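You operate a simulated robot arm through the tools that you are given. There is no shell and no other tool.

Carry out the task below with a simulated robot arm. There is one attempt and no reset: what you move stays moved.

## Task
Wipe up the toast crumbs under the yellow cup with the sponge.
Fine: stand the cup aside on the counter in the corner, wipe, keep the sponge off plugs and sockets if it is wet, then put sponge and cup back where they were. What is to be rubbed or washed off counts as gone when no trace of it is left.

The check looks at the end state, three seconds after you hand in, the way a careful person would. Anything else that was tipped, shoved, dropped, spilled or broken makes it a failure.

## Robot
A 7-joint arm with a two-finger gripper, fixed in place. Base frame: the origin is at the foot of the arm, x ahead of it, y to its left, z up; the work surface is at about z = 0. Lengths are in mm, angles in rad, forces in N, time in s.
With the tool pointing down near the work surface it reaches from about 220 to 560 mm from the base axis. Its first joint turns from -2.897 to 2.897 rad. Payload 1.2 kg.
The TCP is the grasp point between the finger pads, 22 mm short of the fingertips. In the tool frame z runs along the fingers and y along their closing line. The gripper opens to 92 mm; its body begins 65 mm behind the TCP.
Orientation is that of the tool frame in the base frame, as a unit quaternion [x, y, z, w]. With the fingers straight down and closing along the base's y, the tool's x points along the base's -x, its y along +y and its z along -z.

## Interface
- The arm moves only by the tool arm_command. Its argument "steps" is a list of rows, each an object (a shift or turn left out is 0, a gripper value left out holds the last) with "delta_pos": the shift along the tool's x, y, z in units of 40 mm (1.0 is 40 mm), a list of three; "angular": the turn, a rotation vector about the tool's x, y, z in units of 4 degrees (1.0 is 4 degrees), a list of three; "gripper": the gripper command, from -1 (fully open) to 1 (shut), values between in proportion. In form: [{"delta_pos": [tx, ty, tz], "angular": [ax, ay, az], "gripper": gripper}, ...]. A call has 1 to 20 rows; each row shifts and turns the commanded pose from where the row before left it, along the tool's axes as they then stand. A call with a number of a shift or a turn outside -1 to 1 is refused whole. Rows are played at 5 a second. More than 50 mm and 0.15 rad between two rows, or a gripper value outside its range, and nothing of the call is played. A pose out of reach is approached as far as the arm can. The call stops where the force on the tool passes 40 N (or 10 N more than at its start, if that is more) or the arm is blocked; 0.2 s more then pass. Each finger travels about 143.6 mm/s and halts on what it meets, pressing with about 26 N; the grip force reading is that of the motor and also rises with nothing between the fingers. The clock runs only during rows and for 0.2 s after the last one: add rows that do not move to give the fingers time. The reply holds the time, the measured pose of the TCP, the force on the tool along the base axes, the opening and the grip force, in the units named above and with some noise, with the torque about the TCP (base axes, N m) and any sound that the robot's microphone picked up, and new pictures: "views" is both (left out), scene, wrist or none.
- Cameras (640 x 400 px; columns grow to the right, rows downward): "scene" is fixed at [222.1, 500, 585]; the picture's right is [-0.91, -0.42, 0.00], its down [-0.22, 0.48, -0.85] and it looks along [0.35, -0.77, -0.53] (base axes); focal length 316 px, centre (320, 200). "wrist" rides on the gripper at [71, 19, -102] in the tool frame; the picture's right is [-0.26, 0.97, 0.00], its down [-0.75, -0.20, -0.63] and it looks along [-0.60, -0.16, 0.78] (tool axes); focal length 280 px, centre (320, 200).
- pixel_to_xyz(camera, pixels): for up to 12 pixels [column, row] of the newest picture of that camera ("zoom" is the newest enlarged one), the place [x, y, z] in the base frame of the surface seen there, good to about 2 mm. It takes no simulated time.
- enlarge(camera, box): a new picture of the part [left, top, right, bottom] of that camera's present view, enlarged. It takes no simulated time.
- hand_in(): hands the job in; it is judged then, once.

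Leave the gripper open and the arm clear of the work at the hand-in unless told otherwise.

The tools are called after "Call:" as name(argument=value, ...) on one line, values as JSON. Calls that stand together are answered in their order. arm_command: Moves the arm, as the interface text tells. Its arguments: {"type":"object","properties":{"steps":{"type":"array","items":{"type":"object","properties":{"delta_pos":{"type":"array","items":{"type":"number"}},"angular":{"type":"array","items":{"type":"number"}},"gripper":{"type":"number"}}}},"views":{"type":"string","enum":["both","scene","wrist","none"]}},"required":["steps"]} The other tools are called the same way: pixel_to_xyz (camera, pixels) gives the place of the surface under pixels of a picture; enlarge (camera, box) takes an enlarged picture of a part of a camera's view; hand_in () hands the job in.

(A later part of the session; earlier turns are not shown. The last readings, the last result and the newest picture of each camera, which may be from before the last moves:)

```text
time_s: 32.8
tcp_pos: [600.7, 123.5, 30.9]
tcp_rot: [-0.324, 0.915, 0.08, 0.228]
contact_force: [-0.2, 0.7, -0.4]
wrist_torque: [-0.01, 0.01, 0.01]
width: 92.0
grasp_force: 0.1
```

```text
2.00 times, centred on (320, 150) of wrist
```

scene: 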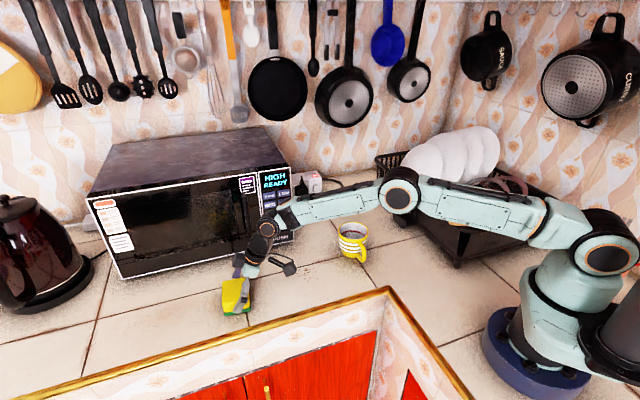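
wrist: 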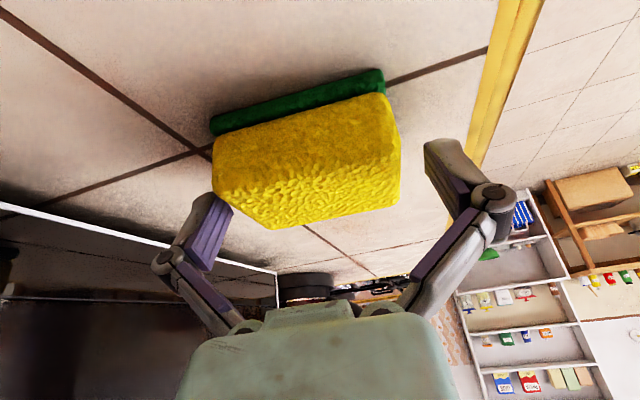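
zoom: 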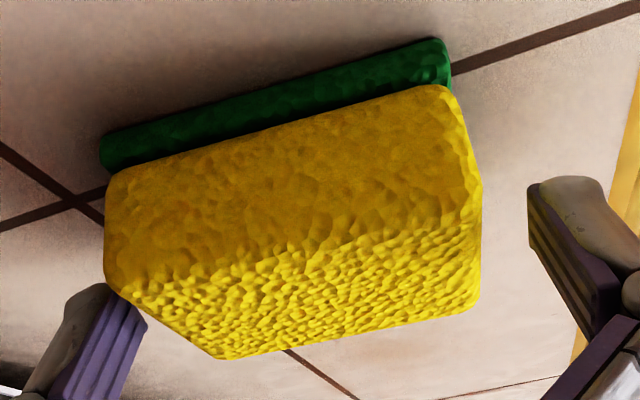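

The pads' inner faces are about 10–11 mm from each end, so the grip is centred within 1 mm. I close towards 62 mm and hold.

Call:
arm_command(steps=[{"gripper": -0.6}, {"gripper": -0.35}, {}, {}], views="both")

```text
time_s: 33.8
tcp_pos: [601.2, 124.2, 32.3]
tcp_rot: [-0.324, 0.914, 0.081, 0.229]
contact_force: [-0.6, -0.4, 5.6]
wrist_torque: [-0.02, -0.01, 0.01]
width: 73.9
grasp_force: 26.4
```

scene: 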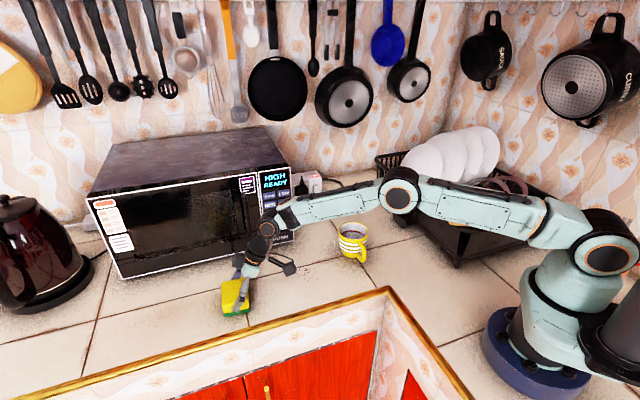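
wrist: 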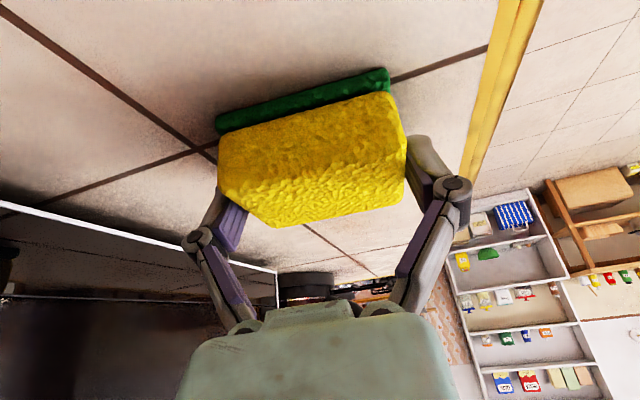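

Gripped at 73.9 mm with 26 N. The sponge appears to have shifted a couple of millimetres during closing (left edge from column 213 to 218), so I measure how much, to put it back exactly later.

Call:
pixel_to_xyz(camera="wrist", pixels=[[222, 165], [222, 150], [402, 160], [400, 120], [388, 75], [218, 128], [320, 109], [260, 125], [380, 92], [320, 170], [300, 215], [350, 205]])

```text
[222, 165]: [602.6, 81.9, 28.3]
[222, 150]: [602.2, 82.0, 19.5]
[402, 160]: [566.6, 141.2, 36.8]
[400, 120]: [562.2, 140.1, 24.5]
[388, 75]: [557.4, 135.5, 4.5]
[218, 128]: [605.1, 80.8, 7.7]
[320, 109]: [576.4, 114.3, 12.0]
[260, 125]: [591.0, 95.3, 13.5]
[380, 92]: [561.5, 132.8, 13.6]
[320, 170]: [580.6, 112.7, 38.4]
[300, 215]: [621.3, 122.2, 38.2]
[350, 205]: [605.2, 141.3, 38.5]
```

The sponge moved +2.5 mm along the tool's y while closing; I'll take that off when putting it back. Now I lift it slowly straight up about 15 mm as a test.

Call:
arm_command(steps=[{"delta_pos": [-0.059, 0, -0.11]}, {"delta_pos": [-0.117, 0, -0.221]}, {}, {}], views="both")

```text
time_s: 34.8
tcp_pos: [599.7, 124.2, 47.6]
tcp_rot: [-0.323, 0.915, 0.081, 0.229]
contact_force: [0.6, 0.2, -0.2]
wrist_torque: [0.01, 0.02, -0.01]
width: 73.9
grasp_force: 26.1
```

scene: 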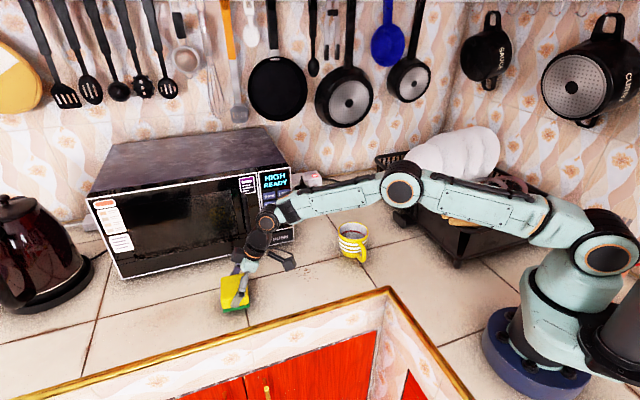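
wrist: 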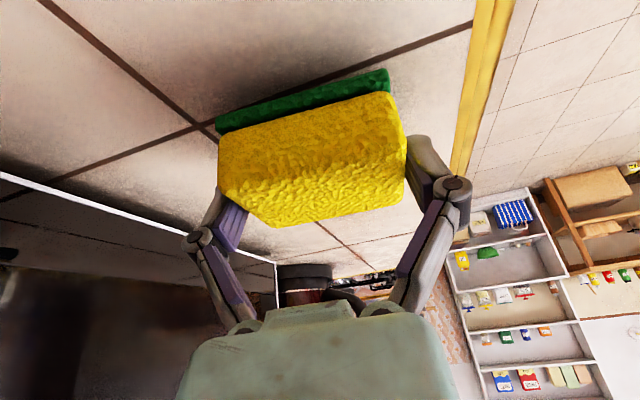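

The sponge is held firmly and nothing drips from it. I raise it 45 mm more and carry it to above the middle of the crumbs at about (513, -13), away from the plug and socket.

Call:
arm_command(steps=[{"delta_pos": [-0.264, 0, -0.4965]}, {"delta_pos": [-0.264, 0, -0.4965]}, {"delta_pos": [0.678, -0.258, -0.3606]}, {"delta_pos": [0.678, -0.258, -0.3606]}, {"delta_pos": [0.678, -0.258, -0.3606]}, {"delta_pos": [0.678, -0.258, -0.3606]}, {"delta_pos": [0.678, -0.258, -0.3606]}, {}, {}], views="both")

```text
time_s: 36.8
tcp_pos: [512.7, -13.9, 90.9]
tcp_rot: [-0.325, 0.914, 0.081, 0.228]
contact_force: [0.0, -0.4, -0.1]
wrist_torque: [0.0, -0.01, -0.01]
width: 73.7
grasp_force: 25.6
```

scene: 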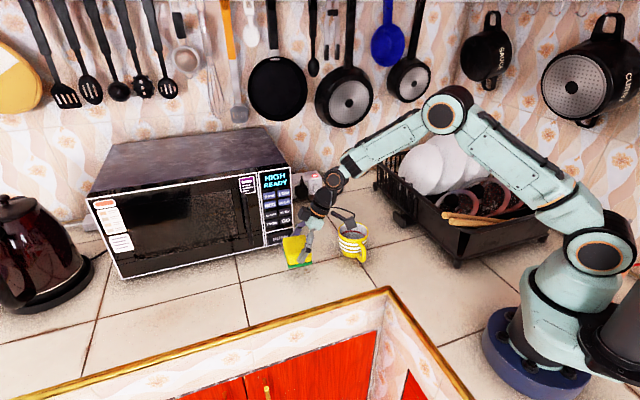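
wrist: 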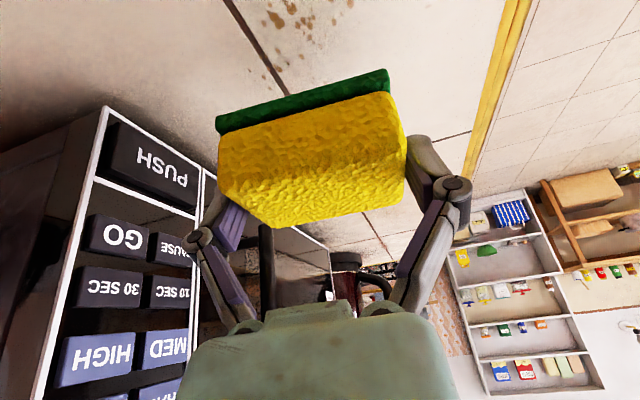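

The crumbs are visible at the top of the wrist picture (270–350, 0–60). I now turn the whole tool 39° about the vertical so it points straight ahead, keeping the camera well away from the cup; the sponge stays level.

Call:
arm_command(steps=[{"angular": [0.4577, 0, 0.8609]}, {"angular": [0.4577, 0, 0.8609]}, {"angular": [0.4577, 0, 0.8609]}, {"angular": [0.4577, 0, 0.8609]}, {"angular": [0.4577, 0, 0.8609]}, {"angular": [0.4577, 0, 0.8609]}, {"angular": [0.4577, 0, 0.8609]}, {"angular": [0.4577, 0, 0.8609]}, {"angular": [0.4577, 0, 0.8609]}, {"angular": [0.4577, 0, 0.8609]}, {}, {}], views="both")

Call:
enlarge(camera="scene", box=[200, 240, 360, 340])

```text
time_s: 39.4
tcp_pos: [514.2, -13.4, 92.4]
tcp_rot: [0.0, 0.97, 0.0, 0.242]
contact_force: [0.7, -0.1, -0.6]
wrist_torque: [0.0, -0.03, 0.02]
width: 73.6
grasp_force: 25.7
```

scene: 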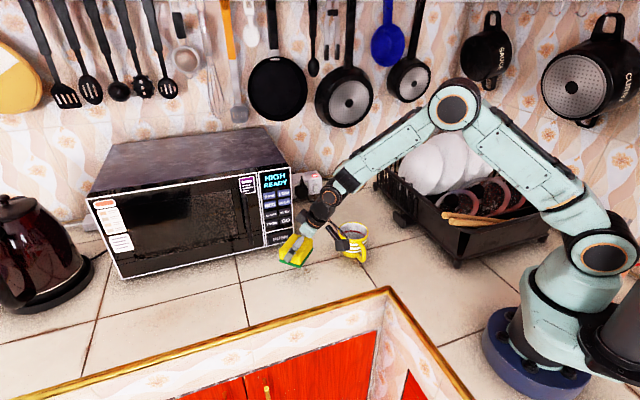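
wrist: 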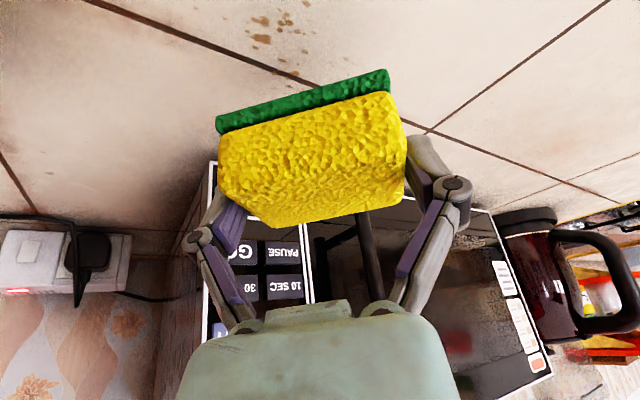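

```text
4.00 times, centred on (280, 290) of scene
```

zoom: 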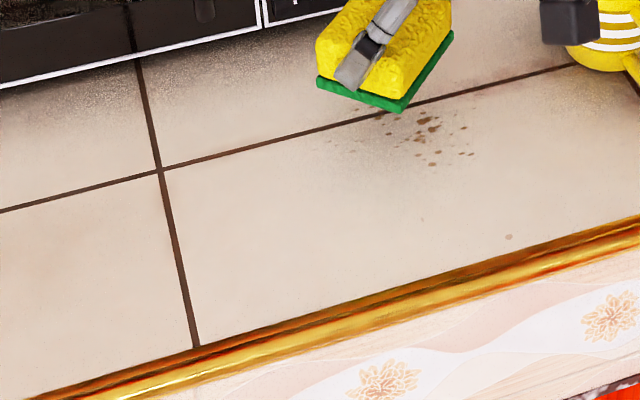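

The sponge's old place is clean and dry. The sponge is level and aligned with the base axes. I move it to above the near, right-hand end of the crumbs (475, -30) and lower it to about 5 mm above the tile.

Call:
arm_command(steps=[{"delta_pos": [0.425, -0.206, -0.226]}, {"delta_pos": [0.425, -0.206, -0.226]}, {"delta_pos": [0.2152, 0, 0.4047]}, {"delta_pos": [0.2152, 0, 0.4047]}, {"delta_pos": [0.2152, 0, 0.4047]}, {}, {}], views="both")

```text
time_s: 41.0
tcp_pos: [476.9, -28.8, 36.5]
tcp_rot: [0.0, 0.97, 0.0, 0.242]
contact_force: [0.2, 0.1, -0.7]
wrist_torque: [0.05, -0.01, 0.01]
width: 74.3
grasp_force: 26.0
```

scene: 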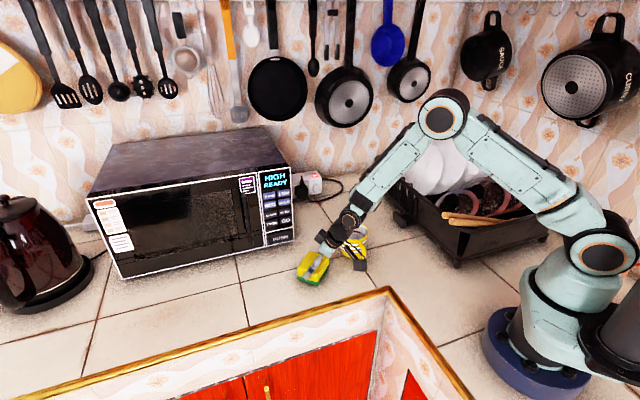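
wrist: 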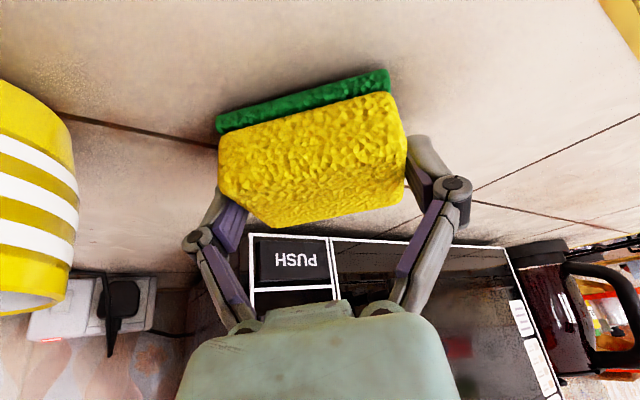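

5 mm above the tile, forces at zero, the cup is about 80 mm clear of camera and fingers. I lower 5 mm to touch, then 1 mm more, and read the force.

Call:
arm_command(steps=[{"delta_pos": [0.0587, 0, 0.1104]}, {}, {"delta_pos": [0.0117, 0, 0.0221]}, {}, {}], views="none")

```text
time_s: 42.2
tcp_pos: [478.0, -28.6, 32.5]
tcp_rot: [-0.001, 0.97, 0.0, 0.243]
contact_force: [-5.0, 3.8, 18.9]
wrist_torque: [0.04, 0.05, 0.09]
width: 73.8
grasp_force: 25.6
```

Contact at z≈32.5 with 19 N, a bit strong; I raise 0.5 mm and make the first stroke, 72 mm ahead to x≈550.

Call:
arm_command(steps=[{"delta_pos": [-0.0059, 0, -0.011]}, {}, {"delta_pos": [-0.2648, 0, 0.1409]}, {"delta_pos": [-0.2648, 0, 0.1409]}, {"delta_pos": [-0.2648, 0, 0.1409]}, {"delta_pos": [-0.2648, 0, 0.1409]}, {"delta_pos": [-0.2648, 0, 0.1409]}, {"delta_pos": [-0.2648, 0, 0.1409]}, {}], views="both")

Call:
enlarge(camera="scene", box=[252, 240, 348, 300])

```text
time_s: 44.2
tcp_pos: [547.3, -28.3, 31.6]
tcp_rot: [0.0, 0.97, 0.0, 0.242]
contact_force: [-1.5, -0.2, 5.8]
wrist_torque: [0.07, -0.11, -0.02]
width: 74.2
grasp_force: 25.7
```

scene: 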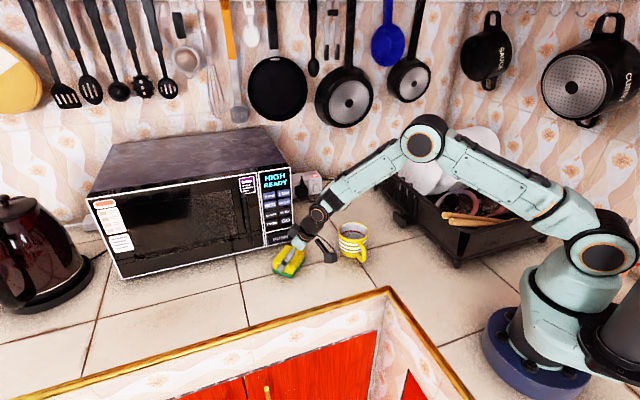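
wrist: 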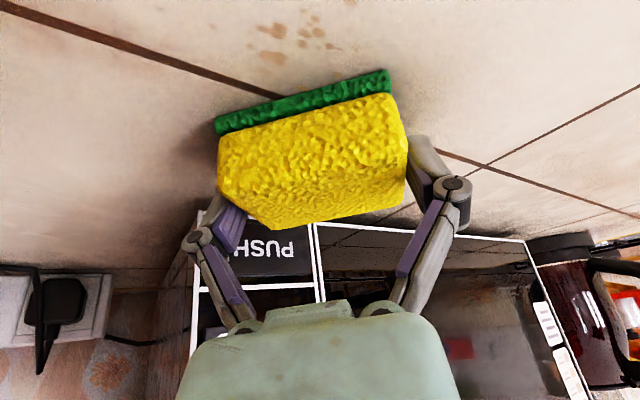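

```text
6.67 times, centred on (300, 270) of scene
```

zoom: 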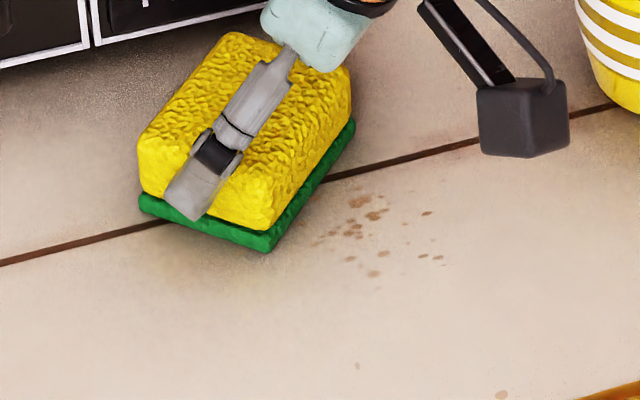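

After one stroke the specks (zoom (330–445, 195–280)) look paler but are still there, so it needs repeated rubbing. Force is a light 6 N; I press 0.4 mm more and go back and forth over two overlapping lanes (y≈-29 and y≈-9).

Call:
arm_command(steps=[{"delta_pos": [0.0047, 0, 0.0088]}, {"delta_pos": [0.3972, 0, -0.2113]}, {"delta_pos": [0.3972, 0, -0.2113]}, {"delta_pos": [0.3972, 0, -0.2113]}, {"delta_pos": [0.3972, 0, -0.2113]}, {"delta_pos": [0, 0.5, 0]}, {"delta_pos": [-0.3972, 0, 0.2113]}, {"delta_pos": [-0.3972, 0, 0.2113]}, {"delta_pos": [-0.3972, 0, 0.2113]}, {"delta_pos": [-0.3972, 0, 0.2113]}, {"delta_pos": [0.3972, 0, -0.2113]}, {"delta_pos": [0.3972, 0, -0.2113]}, {"delta_pos": [0.3972, 0, -0.2113]}, {"delta_pos": [0.3972, 0, -0.2113]}, {"delta_pos": [0, -0.5, 0]}, {"delta_pos": [-0.3972, 0, 0.2113]}, {"delta_pos": [-0.3972, 0, 0.2113]}, {"delta_pos": [-0.3972, 0, 0.2113]}, {"delta_pos": [-0.3972, 0, 0.2113]}, {}], views="both")

Call:
enlarge(camera="scene", box=[252, 240, 348, 300])

```text
time_s: 48.4
tcp_pos: [548.8, -29.2, 31.2]
tcp_rot: [0.0, 0.97, -0.001, 0.243]
contact_force: [-2.4, 0.8, 3.2]
wrist_torque: [-0.03, -0.1, -0.02]
width: 73.8
grasp_force: 26.3
```

scene: 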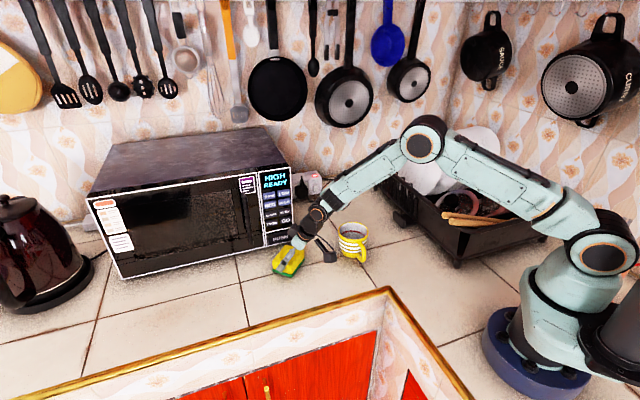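
wrist: 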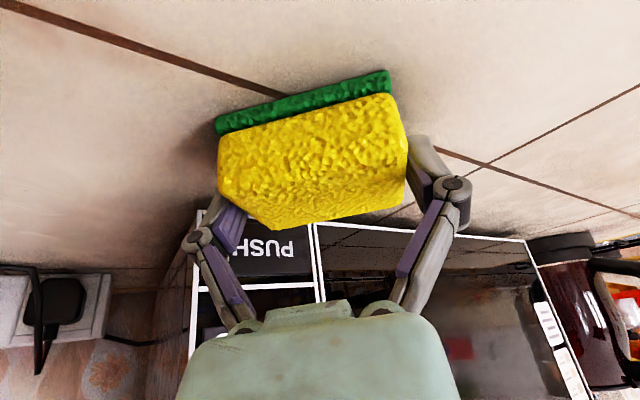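

```text
6.67 times, centred on (300, 270) of scene
```

zoom: 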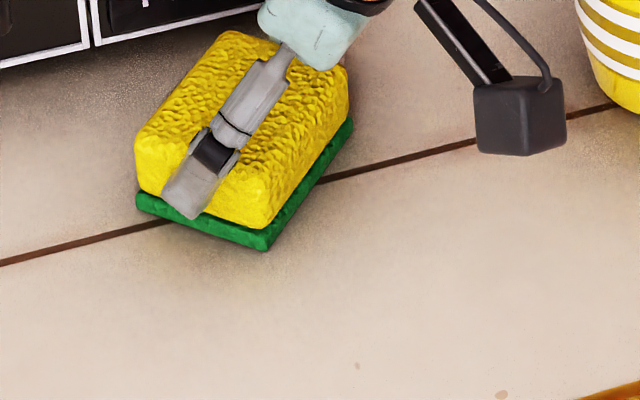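

The visible specks are gone from the near side. The patch beneath the sponge and the left side still need certainty, so I do another round with slightly more pressure, with lanes at y≈-29, -9 and +3.

Call:
arm_command(steps=[{"delta_pos": [0.0047, 0, 0.0088]}, {"delta_pos": [0.3972, 0, -0.2113]}, {"delta_pos": [0.3972, 0, -0.2113]}, {"delta_pos": [0.3972, 0, -0.2113]}, {"delta_pos": [0.3972, 0, -0.2113]}, {"delta_pos": [0, 0.5, 0]}, {"delta_pos": [-0.3972, 0, 0.2113]}, {"delta_pos": [-0.3972, 0, 0.2113]}, {"delta_pos": [-0.3972, 0, 0.2113]}, {"delta_pos": [-0.3972, 0, 0.2113]}, {"delta_pos": [0, 0.3, 0]}, {"delta_pos": [0.3972, 0, -0.2113]}, {"delta_pos": [0.3972, 0, -0.2113]}, {"delta_pos": [0.3972, 0, -0.2113]}, {"delta_pos": [-0.3972, 0, 0.2113]}, {"delta_pos": [-0.3972, 0, 0.2113]}, {"delta_pos": [-0.3972, 0, 0.2113]}, {"delta_pos": [0, -0.8, 0]}, {}], views="none")

```text
time_s: 52.4
tcp_pos: [549.7, -29.3, 30.7]
tcp_rot: [-0.001, 0.97, 0.0, 0.243]
contact_force: [1.4, 5.6, 9.2]
wrist_torque: [-0.04, 0.0, 0.0]
width: 73.9
grasp_force: 26.3
```

Force was 9 N at the end of the strokes. I lift the sponge 60 mm and move it towards +y to uncover the whole patch for inspection.

Call:
arm_command(steps=[{"delta_pos": [-0.2348, 0, -0.4415]}, {"delta_pos": [-0.2348, 0, -0.4415]}, {"delta_pos": [-0.2348, 0, -0.4415]}, {"delta_pos": [0, 0.9, 0]}, {"delta_pos": [0, 0.9, 0]}, {"delta_pos": [0, 0.9, 0]}, {}, {}], views="both")

Call:
enlarge(camera="scene", box=[252, 240, 332, 290])

Call:
enlarge(camera="wrist", box=[100, 0, 420, 200])

```text
time_s: 54.2
tcp_pos: [549.2, 78.2, 89.4]
tcp_rot: [0.0, 0.97, 0.0, 0.242]
contact_force: [0.4, 0.6, -1.2]
wrist_torque: [0.0, 0.0, -0.01]
width: 73.9
grasp_force: 25.5
```

scene: 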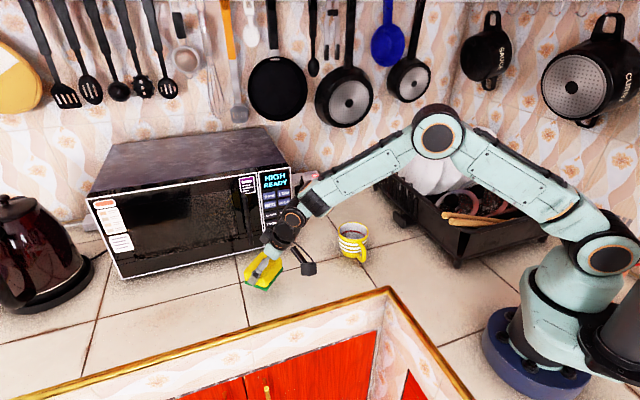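
wrist: 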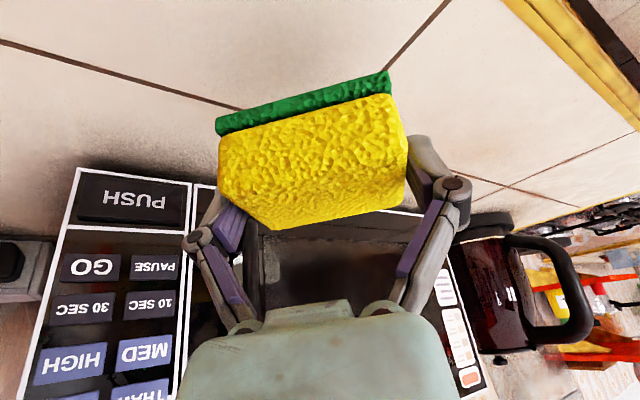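

```text
8.00 times, centred on (292, 265) of scene
```

zoom: 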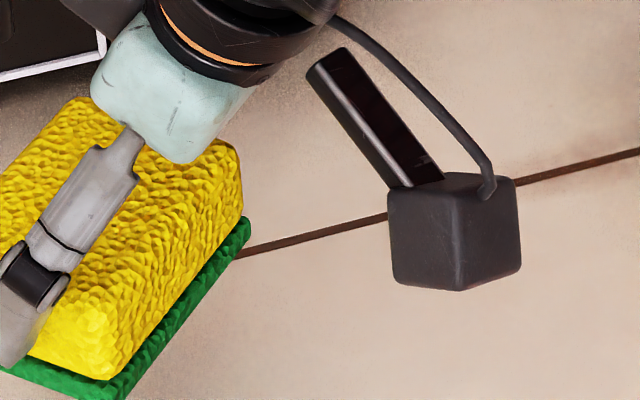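

```text
2.00 times, centred on (260, 100) of wrist
```

zoom: 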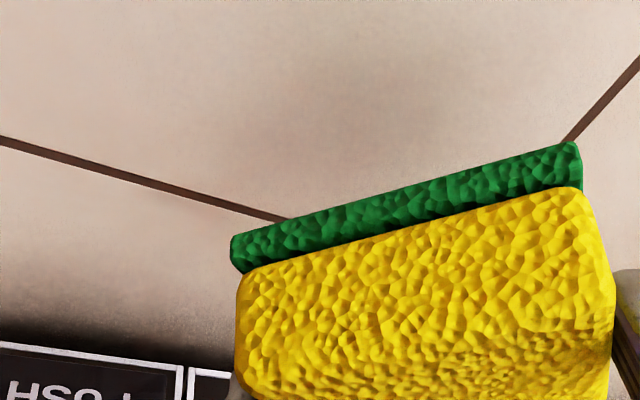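

The uncovered tile looks clean, but the camera block still hides part of it from the scene view. I turn the sponge back by 39° about the vertical and carry it to above its original place, 58 mm up, which also frees the view of the wiped patch.

Call:
arm_command(steps=[{"angular": [-0.4577, 0, -0.8609]}, {"angular": [-0.4577, 0, -0.8609]}, {"angular": [-0.4577, 0, -0.8609]}, {"angular": [-0.4577, 0, -0.8609]}, {"angular": [-0.4577, 0, -0.8609]}, {"angular": [-0.4577, 0, -0.8609]}, {"angular": [-0.4577, 0, -0.8609]}, {"angular": [-0.4577, 0, -0.8609]}, {"angular": [-0.4577, 0, -0.8609]}, {"angular": [-0.4577, 0, -0.8609]}, {"delta_pos": [-0.5148, -0.0079, 0.2737]}, {"delta_pos": [-0.5148, -0.0079, 0.2737]}, {"delta_pos": [-0.5149, -0.008, 0.2738]}, {}, {}], views="both")

Call:
enlarge(camera="scene", box=[260, 240, 340, 290])

Call:
enlarge(camera="scene", box=[200, 240, 360, 340])

```text
time_s: 57.4
tcp_pos: [602.0, 122.8, 90.7]
tcp_rot: [-0.324, 0.915, 0.081, 0.228]
contact_force: [-0.1, -0.4, -0.9]
wrist_torque: [-0.03, 0.04, 0.0]
width: 73.8
grasp_force: 25.7
```

scene: 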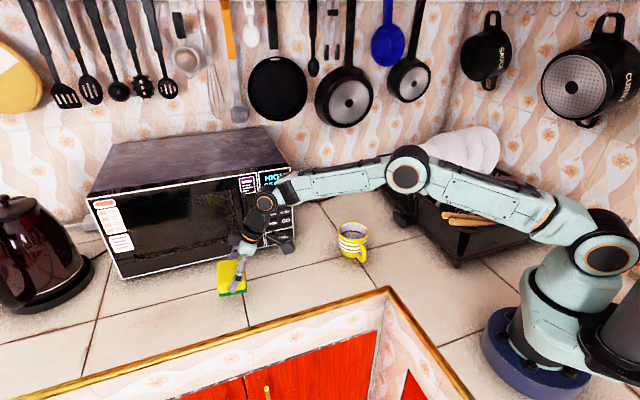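
wrist: 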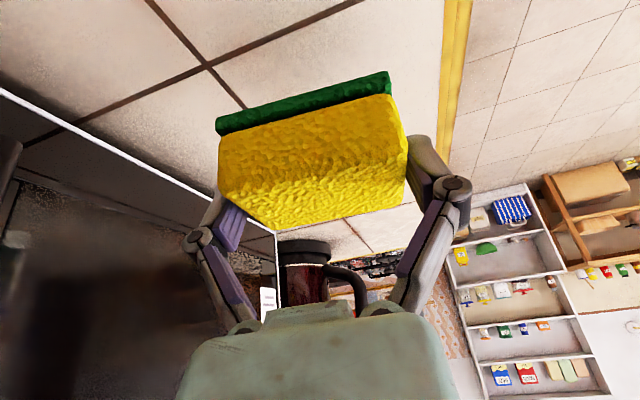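

```text
8.00 times, centred on (300, 265) of scene
```

zoom: 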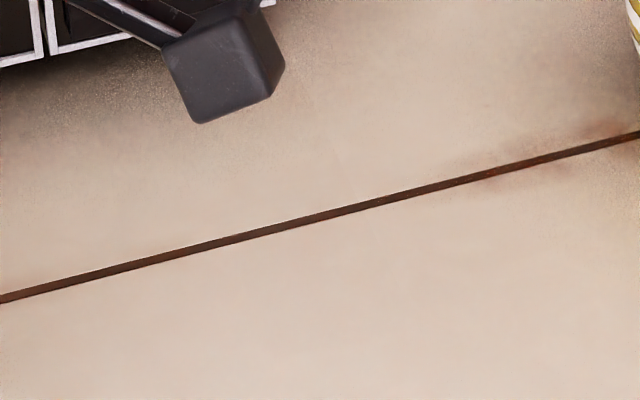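

```text
4.00 times, centred on (280, 290) of scene
```

zoom: 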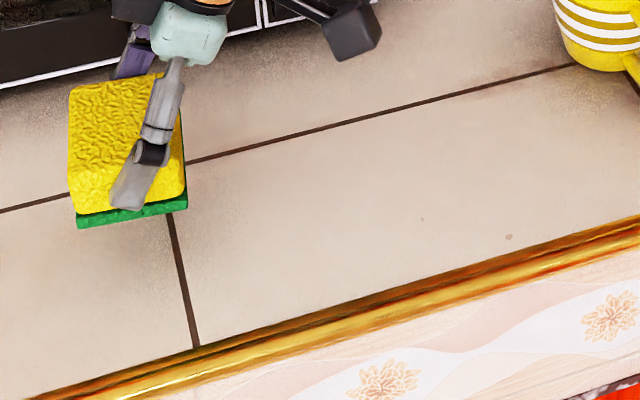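

The wiped patch appears clean. I zoom in harder on it, and on the two faint marks at zoom (422, 219) and (508, 237), to tell tile pattern from crumbs; I also measure the sponge in the grip.

Call:
enlarge(camera="scene", box=[276, 260, 324, 290])

Call:
enlarge(camera="scene", box=[296, 283, 336, 308])

Call:
enlarge(camera="scene", box=[300, 230, 400, 295])

Call:
pixel_to_xyz(camera="wrist", pixels=[[222, 165], [222, 150], [402, 160], [400, 120], [388, 78], [218, 130], [320, 112], [260, 127], [380, 95], [300, 215], [350, 205], [320, 170]])

```text
13.33 times, centred on (300, 275) of scene
```

zoom: 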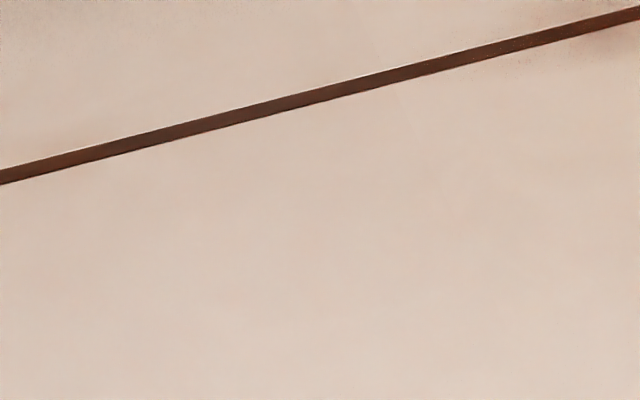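

```text
16.00 times, centred on (316, 296) of scene
```

zoom: 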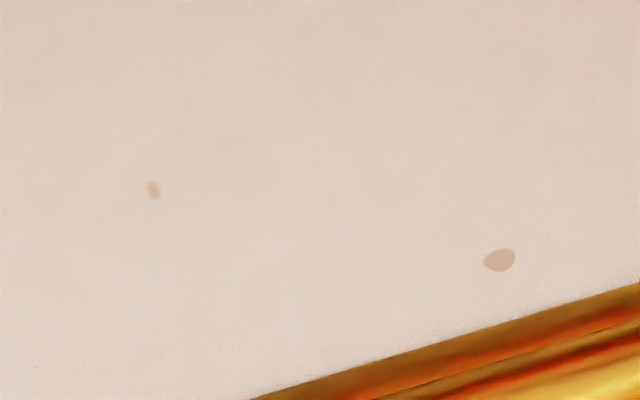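

```text
6.15 times, centred on (350, 262) of scene
```

zoom: 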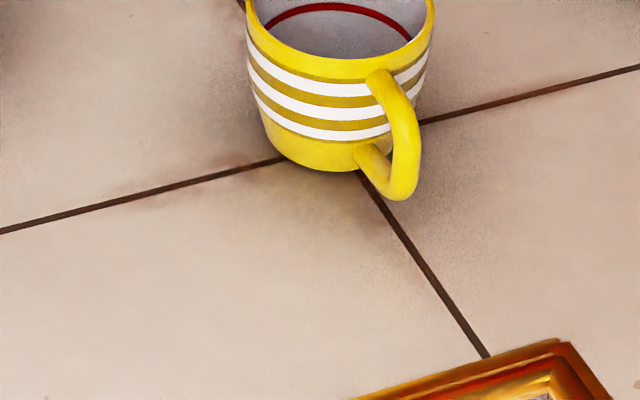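

```text
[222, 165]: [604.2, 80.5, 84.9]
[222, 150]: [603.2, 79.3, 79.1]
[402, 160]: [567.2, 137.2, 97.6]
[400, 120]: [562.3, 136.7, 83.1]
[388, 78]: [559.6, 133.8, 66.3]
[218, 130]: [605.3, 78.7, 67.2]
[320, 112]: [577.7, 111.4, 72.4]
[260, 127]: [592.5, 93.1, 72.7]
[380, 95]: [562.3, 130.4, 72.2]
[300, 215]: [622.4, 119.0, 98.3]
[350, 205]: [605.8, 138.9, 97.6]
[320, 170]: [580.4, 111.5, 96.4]
```

The patch and the grout line are spotless; the two remaining soft tan freckles lie far from the cup's spot and match the tile's own pattern. The sponge's ends read -317.8 and -248.9 along its long axis, within 0.5 mm of the original, so I lower it 54 mm straight down.

Call:
arm_command(steps=[{"delta_pos": [0.2113, 0, 0.3973]}, {"delta_pos": [0.2113, 0, 0.3973]}, {"delta_pos": [0.2113, 0, 0.3973]}, {}, {}], views="wrist")

```text
time_s: 58.6
tcp_pos: [603.0, 121.6, 35.5]
tcp_rot: [-0.324, 0.915, 0.08, 0.228]
contact_force: [-0.2, 0.1, -0.5]
wrist_torque: [0.02, 0.01, 0.01]
width: 73.9
grasp_force: 26.0
```

wrist: 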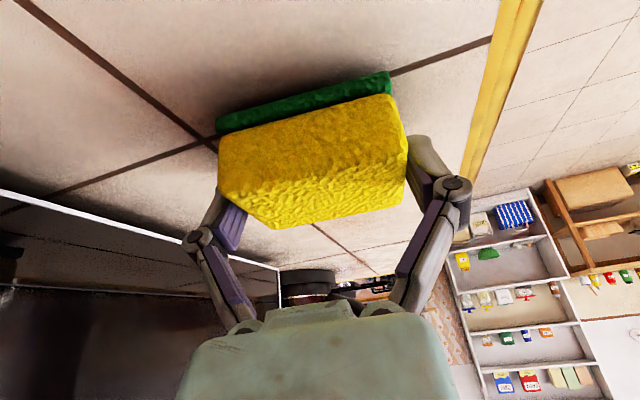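

No contact yet at z≈35.5. I check the sponge's position against the original reading before the last few millimetres.

Call:
pixel_to_xyz(camera="wrist", pixels=[[222, 165], [222, 150], [402, 160], [400, 120], [387, 78], [219, 130], [320, 112], [260, 127], [380, 95], [300, 218], [350, 207], [320, 175]])

Call:
pixel_to_xyz(camera="scene", pixels=[[223.5, 283], [245.5, 279.5], [247, 297], [224, 301], [224, 306], [246, 307]])

```text
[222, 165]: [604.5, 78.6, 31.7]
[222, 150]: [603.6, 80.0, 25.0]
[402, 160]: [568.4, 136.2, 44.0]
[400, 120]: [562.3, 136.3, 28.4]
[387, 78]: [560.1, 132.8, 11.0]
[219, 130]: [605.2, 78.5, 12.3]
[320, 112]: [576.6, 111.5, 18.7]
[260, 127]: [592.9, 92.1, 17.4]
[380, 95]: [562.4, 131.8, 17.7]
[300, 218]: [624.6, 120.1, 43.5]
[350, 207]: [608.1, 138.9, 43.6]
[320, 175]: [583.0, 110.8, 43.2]
```

```text
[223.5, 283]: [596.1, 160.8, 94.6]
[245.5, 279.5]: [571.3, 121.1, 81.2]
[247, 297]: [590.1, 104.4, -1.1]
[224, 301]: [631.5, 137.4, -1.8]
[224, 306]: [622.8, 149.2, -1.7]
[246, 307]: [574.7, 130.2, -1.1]
```

The sponge sits within about 1 mm of where it was, 5 mm above the tile. I lower 4 mm, then 0.8 mm more, watching the force.

Call:
arm_command(steps=[{"delta_pos": [0.047, 0.0125, 0.0883]}, {}, {"delta_pos": [0.0094, 0, 0.0177]}, {}, {}], views="none")

```text
time_s: 59.8
tcp_pos: [603.4, 121.7, 31.3]
tcp_rot: [-0.323, 0.915, 0.081, 0.228]
contact_force: [-0.1, 0.0, 0.3]
wrist_torque: [-0.01, 0.01, -0.02]
width: 73.8
grasp_force: 26.2
```

Practically at the tile (0.3 N). I lower another 0.6 mm to seat it, then check the force again.

Call:
arm_command(steps=[{"delta_pos": [0.007, 0, 0.0132]}, {}, {}], views="none")

```text
time_s: 60.6
tcp_pos: [603.0, 122.3, 32.4]
tcp_rot: [-0.324, 0.915, 0.081, 0.228]
contact_force: [0.1, 0.6, -0.9]
wrist_torque: [0.02, -0.02, 0.01]
width: 73.9
grasp_force: 26.2
```

Still no clear contact. I lower two more 0.5 mm steps.

Call:
arm_command(steps=[{"delta_pos": [0.0059, 0, 0.011]}, {}, {"delta_pos": [0.0059, 0, 0.011]}, {}, {}], views="none")

```text
time_s: 61.8
tcp_pos: [602.7, 121.2, 31.6]
tcp_rot: [-0.324, 0.915, 0.08, 0.227]
contact_force: [-0.3, -0.2, 1.6]
wrist_torque: [0.04, -0.03, -0.02]
width: 74.0
grasp_force: 25.4
```

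1.6 N: the sponge rests on the tile. I open the fingers in stages and look.

Call:
arm_command(steps=[{"gripper": -0.65}, {}, {"gripper": -0.8}, {"gripper": -1}, {}, {}], views="both")

Call:
pixel_to_xyz(camera="wrist", pixels=[[222, 165], [222, 150], [396, 160], [394, 120], [320, 112], [260, 127], [380, 95], [300, 215], [350, 205]])

```text
time_s: 63.2
tcp_pos: [603.5, 122.2, 31.5]
tcp_rot: [-0.324, 0.915, 0.08, 0.228]
contact_force: [-0.4, -0.2, -0.2]
wrist_torque: [-0.01, 0.02, 0.01]
width: 91.7
grasp_force: 0.0
```

scene: 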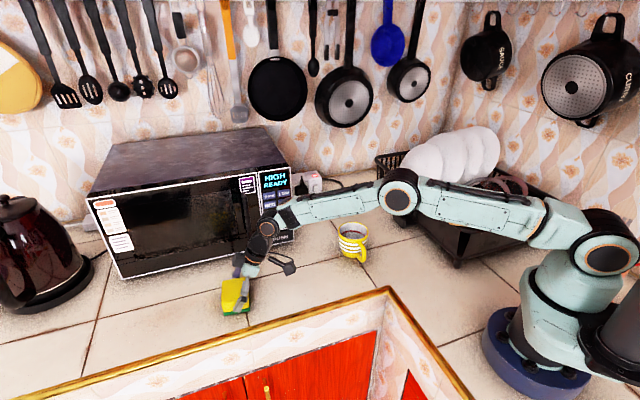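
wrist: 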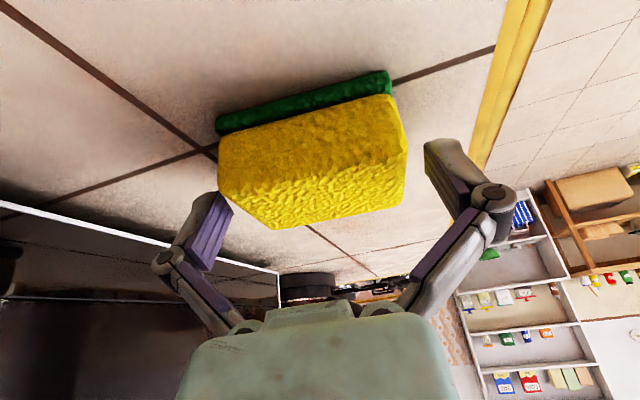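

```text
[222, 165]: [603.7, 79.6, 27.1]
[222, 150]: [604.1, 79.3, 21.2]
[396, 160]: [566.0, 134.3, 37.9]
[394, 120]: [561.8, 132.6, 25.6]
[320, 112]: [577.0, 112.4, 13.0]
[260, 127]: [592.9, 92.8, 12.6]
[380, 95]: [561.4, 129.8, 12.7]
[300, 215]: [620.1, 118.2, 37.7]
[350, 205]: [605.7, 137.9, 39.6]
```

The sponge rests back in place: near face at 519 and end at -318, matching the start within about 1 mm, and the fingers are open around it. I raise the tool straight up 80 mm.

Call:
arm_command(steps=[{"delta_pos": [-0.156, 0, -0.294]}, {"delta_pos": [-0.313, 0, -0.5886]}, {"delta_pos": [-0.47, 0, -0.8833]}, {}, {}], views="both")

Call:
enlarge(camera="scene", box=[204, 270, 268, 310])

```text
time_s: 64.4
tcp_pos: [602.0, 121.9, 111.7]
tcp_rot: [-0.323, 0.915, 0.081, 0.228]
contact_force: [-0.5, -1.0, 0.6]
wrist_torque: [0.0, -0.01, -0.02]
width: 92.3
grasp_force: 0.0
```

scene: 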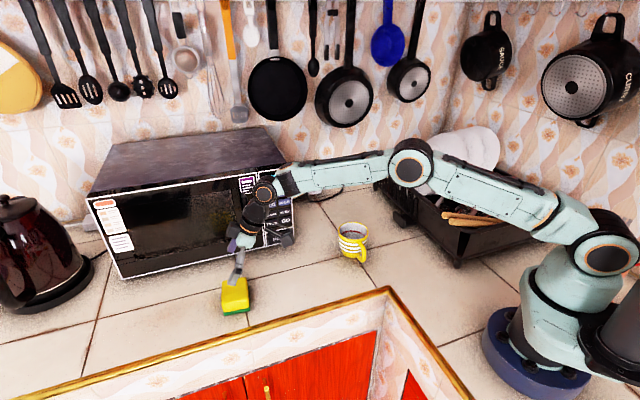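
wrist: 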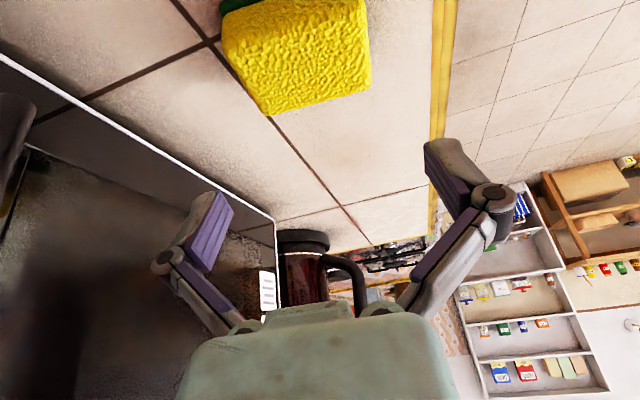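

```text
10.00 times, centred on (236, 290) of scene
```

zoom: 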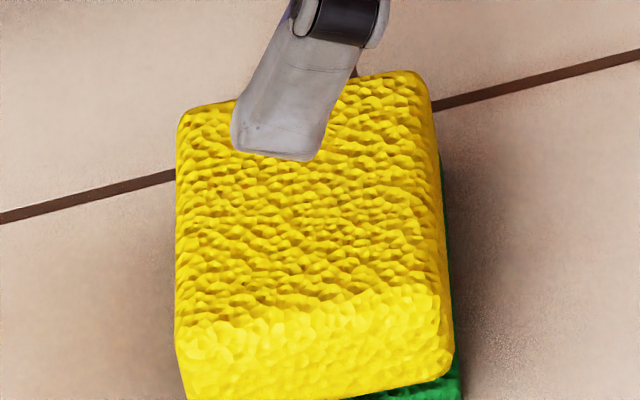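

The sponge matches its first picture to within half a pixel (about 1 mm). Next I back away to (530, 91, 161), undo the 28° tilt and the 1° yaw.

Call:
arm_command(steps=[{"delta_pos": [0.3575, 0.18, -0.6687]}, {"delta_pos": [0.3575, 0.18, -0.6687]}, {"delta_pos": [0.3575, 0.18, -0.6687]}, {"angular": [0, 1, 0]}, {"angular": [0, 1, 0]}, {"angular": [0, 1, 0]}, {"angular": [0, 1, 0]}, {"angular": [0, 1, 0]}, {"angular": [0, 1, 0]}, {"angular": [0, 1, 0]}, {"angular": [0, 0, -0.25]}, {}], views="scene")

```text
time_s: 67.0
tcp_pos: [529.5, 92.3, 160.9]
tcp_rot: [-0.342, 0.94, 0.0, 0.0]
contact_force: [-0.2, 0.6, -0.3]
wrist_torque: [0.02, -0.02, -0.01]
width: 91.8
grasp_force: 0.1
```

scene: 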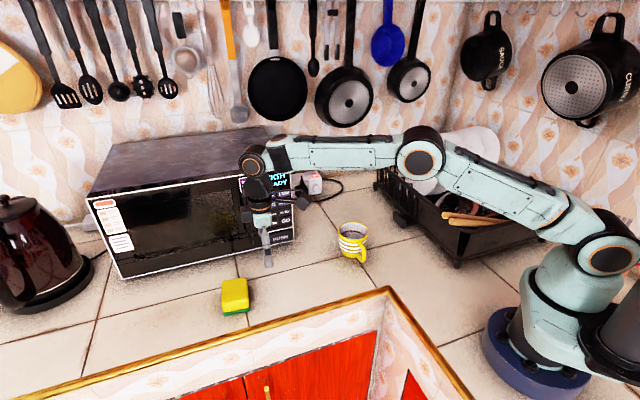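

The tool points straight down again, and the sponge sits in its place at (236, 296). I retrace the path to above the cup in the corner and begin turning the tool back by 88° for the cup grip.

Call:
arm_command(steps=[{"delta_pos": [0.857, -0.404, 0]}, {"delta_pos": [0.857, -0.404, 0]}, {"delta_pos": [0.857, -0.404, 0]}, {"delta_pos": [0.857, -0.404, 0]}, {"delta_pos": [0.857, -0.404, 0]}, {"delta_pos": [0.857, -0.404, 0]}, {"delta_pos": [0.857, -0.404, 0]}, {"angular": [0, 0, 1]}, {"angular": [0, 0, 1]}, {"angular": [0, 0, 1]}, {"angular": [0, 0, 1]}, {"angular": [0, 0, 1]}, {"angular": [0, 0, 1]}, {"angular": [0, 0, 1]}, {"angular": [0, 0, 1]}, {"angular": [0, 0, 1]}, {"angular": [0, 0, 1]}, {"angular": [0, 0, 1]}, {"angular": [0, 0, 1]}], views="none")

Call:
arm_command(steps=[{"angular": [0, 0, 1]}, {"angular": [0, 0, 1]}, {"angular": [0, 0, 1]}, {"angular": [0, 0, 1]}, {"angular": [0, 0, 1]}, {"angular": [0, 0, 1]}, {"angular": [0, 0, 1]}, {"angular": [0, 0, 1]}, {"angular": [0, 0, 1]}, {"angular": [0, 0, 1]}, {}, {}], views="both")

```text
time_s: 71.0
tcp_pos: [419.3, -149.4, 160.6]
tcp_rot: [0.071, 0.998, -0.001, 0.0]
contact_force: [-0.2, 0.7, -0.1]
wrist_torque: [0.0, 0.01, -0.02]
width: 91.8
grasp_force: 0.1
```

```text
time_s: 73.6
tcp_pos: [418.8, -150.7, 161.8]
tcp_rot: [0.406, 0.914, 0.0, 0.001]
contact_force: [0.0, -0.2, -1.1]
wrist_torque: [0.04, 0.0, -0.02]
width: 92.0
grasp_force: 0.1
```

scene: 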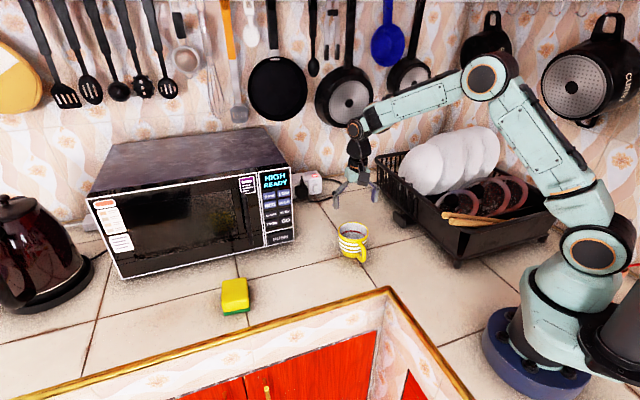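
wrist: 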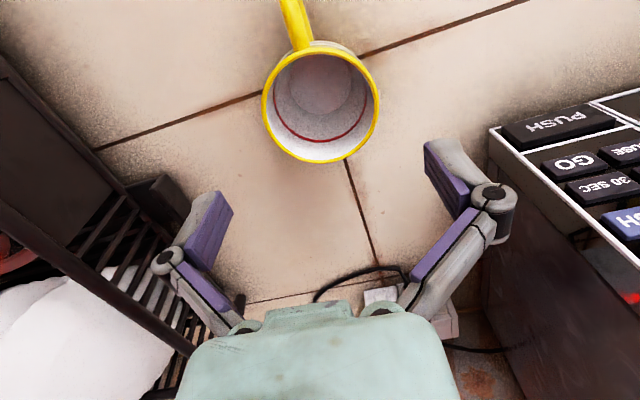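

The cup lies centred below the gripper (rim columns 262–380). With the view unobstructed I check the wiped patch once more, then lower 60 mm of the 100 mm.

Call:
enlarge(camera="scene", box=[260, 240, 340, 290])

Call:
arm_command(steps=[{"delta_pos": [0, 0, 0.7]}, {"delta_pos": [0, 0, 0.7]}, {"delta_pos": [0, 0, 0.1]}, {}, {}], views="wrist")

```text
8.00 times, centred on (300, 265) of scene
```

zoom: 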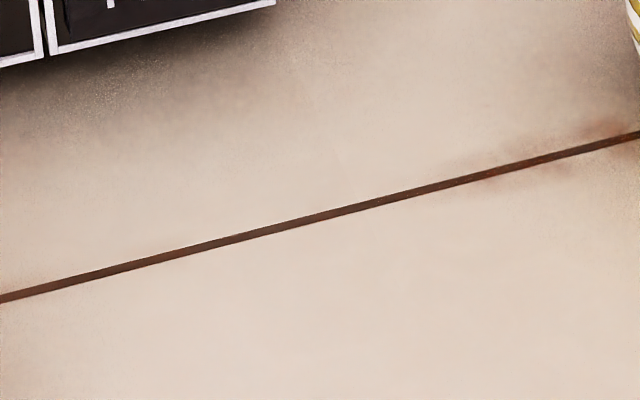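

```text
time_s: 74.8
tcp_pos: [418.7, -150.4, 100.7]
tcp_rot: [0.407, 0.913, 0.0, 0.0]
contact_force: [-0.7, 0.3, 0.5]
wrist_torque: [0.01, -0.02, 0.03]
width: 92.1
grasp_force: 0.0
```

wrist: 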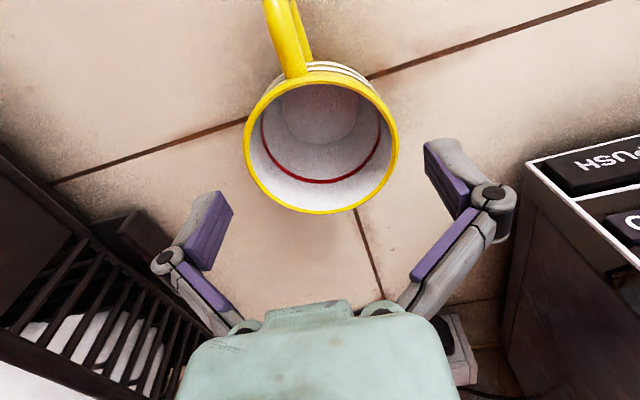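

The patch is free of any trace. The fingers stand evenly around the cup (rim columns 244–399). I lower the last 40 mm to the same grip height and close.

Call:
arm_command(steps=[{"delta_pos": [0, 0, 0.4]}, {"delta_pos": [0, 0, 0.3]}, {"delta_pos": [0, 0, 0.3]}, {}, {}], views="wrist")

Call:
arm_command(steps=[{"gripper": -0.75}, {"gripper": -0.5}, {}, {}], views="wrist")

```text
time_s: 76.0
tcp_pos: [417.6, -148.6, 62.0]
tcp_rot: [0.407, 0.913, 0.001, 0.001]
contact_force: [-0.3, -0.6, -0.6]
wrist_torque: [-0.03, 0.01, 0.02]
width: 91.9
grasp_force: 0.0
```

wrist: 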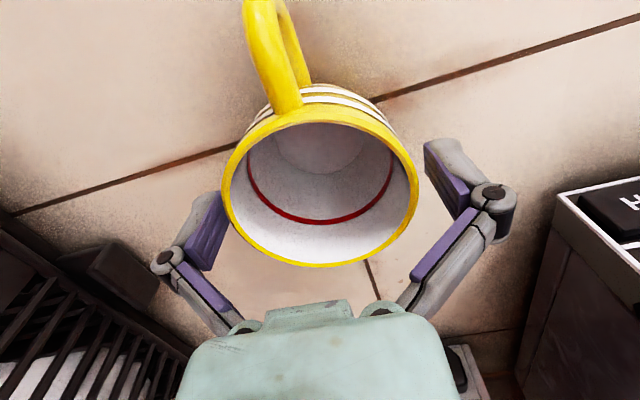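

```text
time_s: 77.0
tcp_pos: [418.8, -148.4, 60.9]
tcp_rot: [0.407, 0.913, 0.0, 0.0]
contact_force: [-3.3, -0.7, 10.2]
wrist_torque: [0.0, 0.11, -0.01]
width: 83.3
grasp_force: 25.9
```

wrist: 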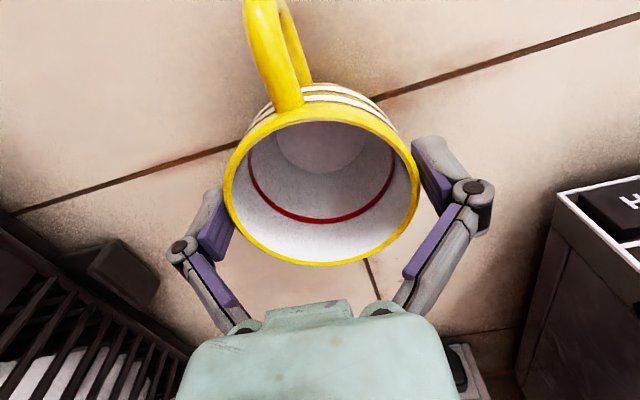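

Gripped just as before (83.3 mm, 26 N). I lift 12 mm slowly, then 40 mm more, and carry the cup back along the same line to its first place.

Call:
arm_command(steps=[{"delta_pos": [0, 0, -0.1]}, {"delta_pos": [0, 0, -0.1]}, {"delta_pos": [0, 0, -0.1]}, {"delta_pos": [0, 0, -0.5]}, {"delta_pos": [0, 0, -0.5]}, {"delta_pos": [0.108, 0.449, 0]}, {"delta_pos": [0.216, 0.898, 0]}, {"delta_pos": [0.216, 0.898, 0]}, {"delta_pos": [0.216, 0.898, 0]}, {"delta_pos": [0.216, 0.898, 0]}, {"delta_pos": [0.108, 0.429, 0]}, {}, {}], views="both")

```text
time_s: 79.8
tcp_pos: [523.4, 2.0, 112.1]
tcp_rot: [0.407, 0.913, 0.0, 0.0]
contact_force: [0.9, 0.4, -1.9]
wrist_torque: [-0.01, -0.01, 0.0]
width: 83.7
grasp_force: 25.9
```

scene: 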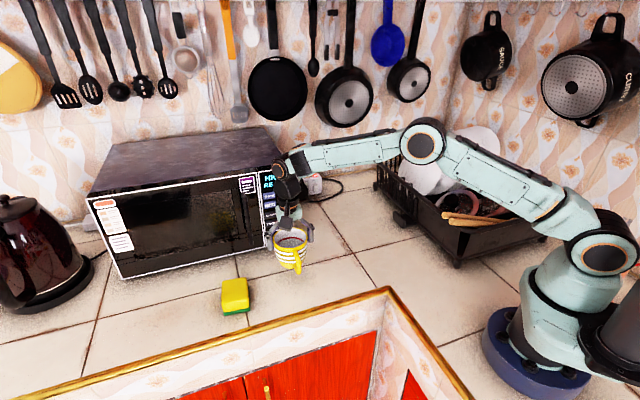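
wrist: 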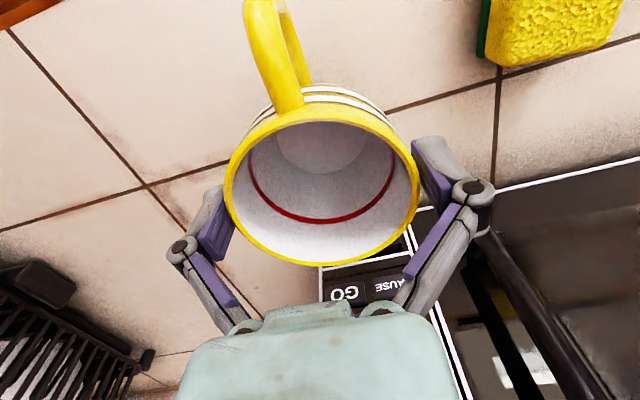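

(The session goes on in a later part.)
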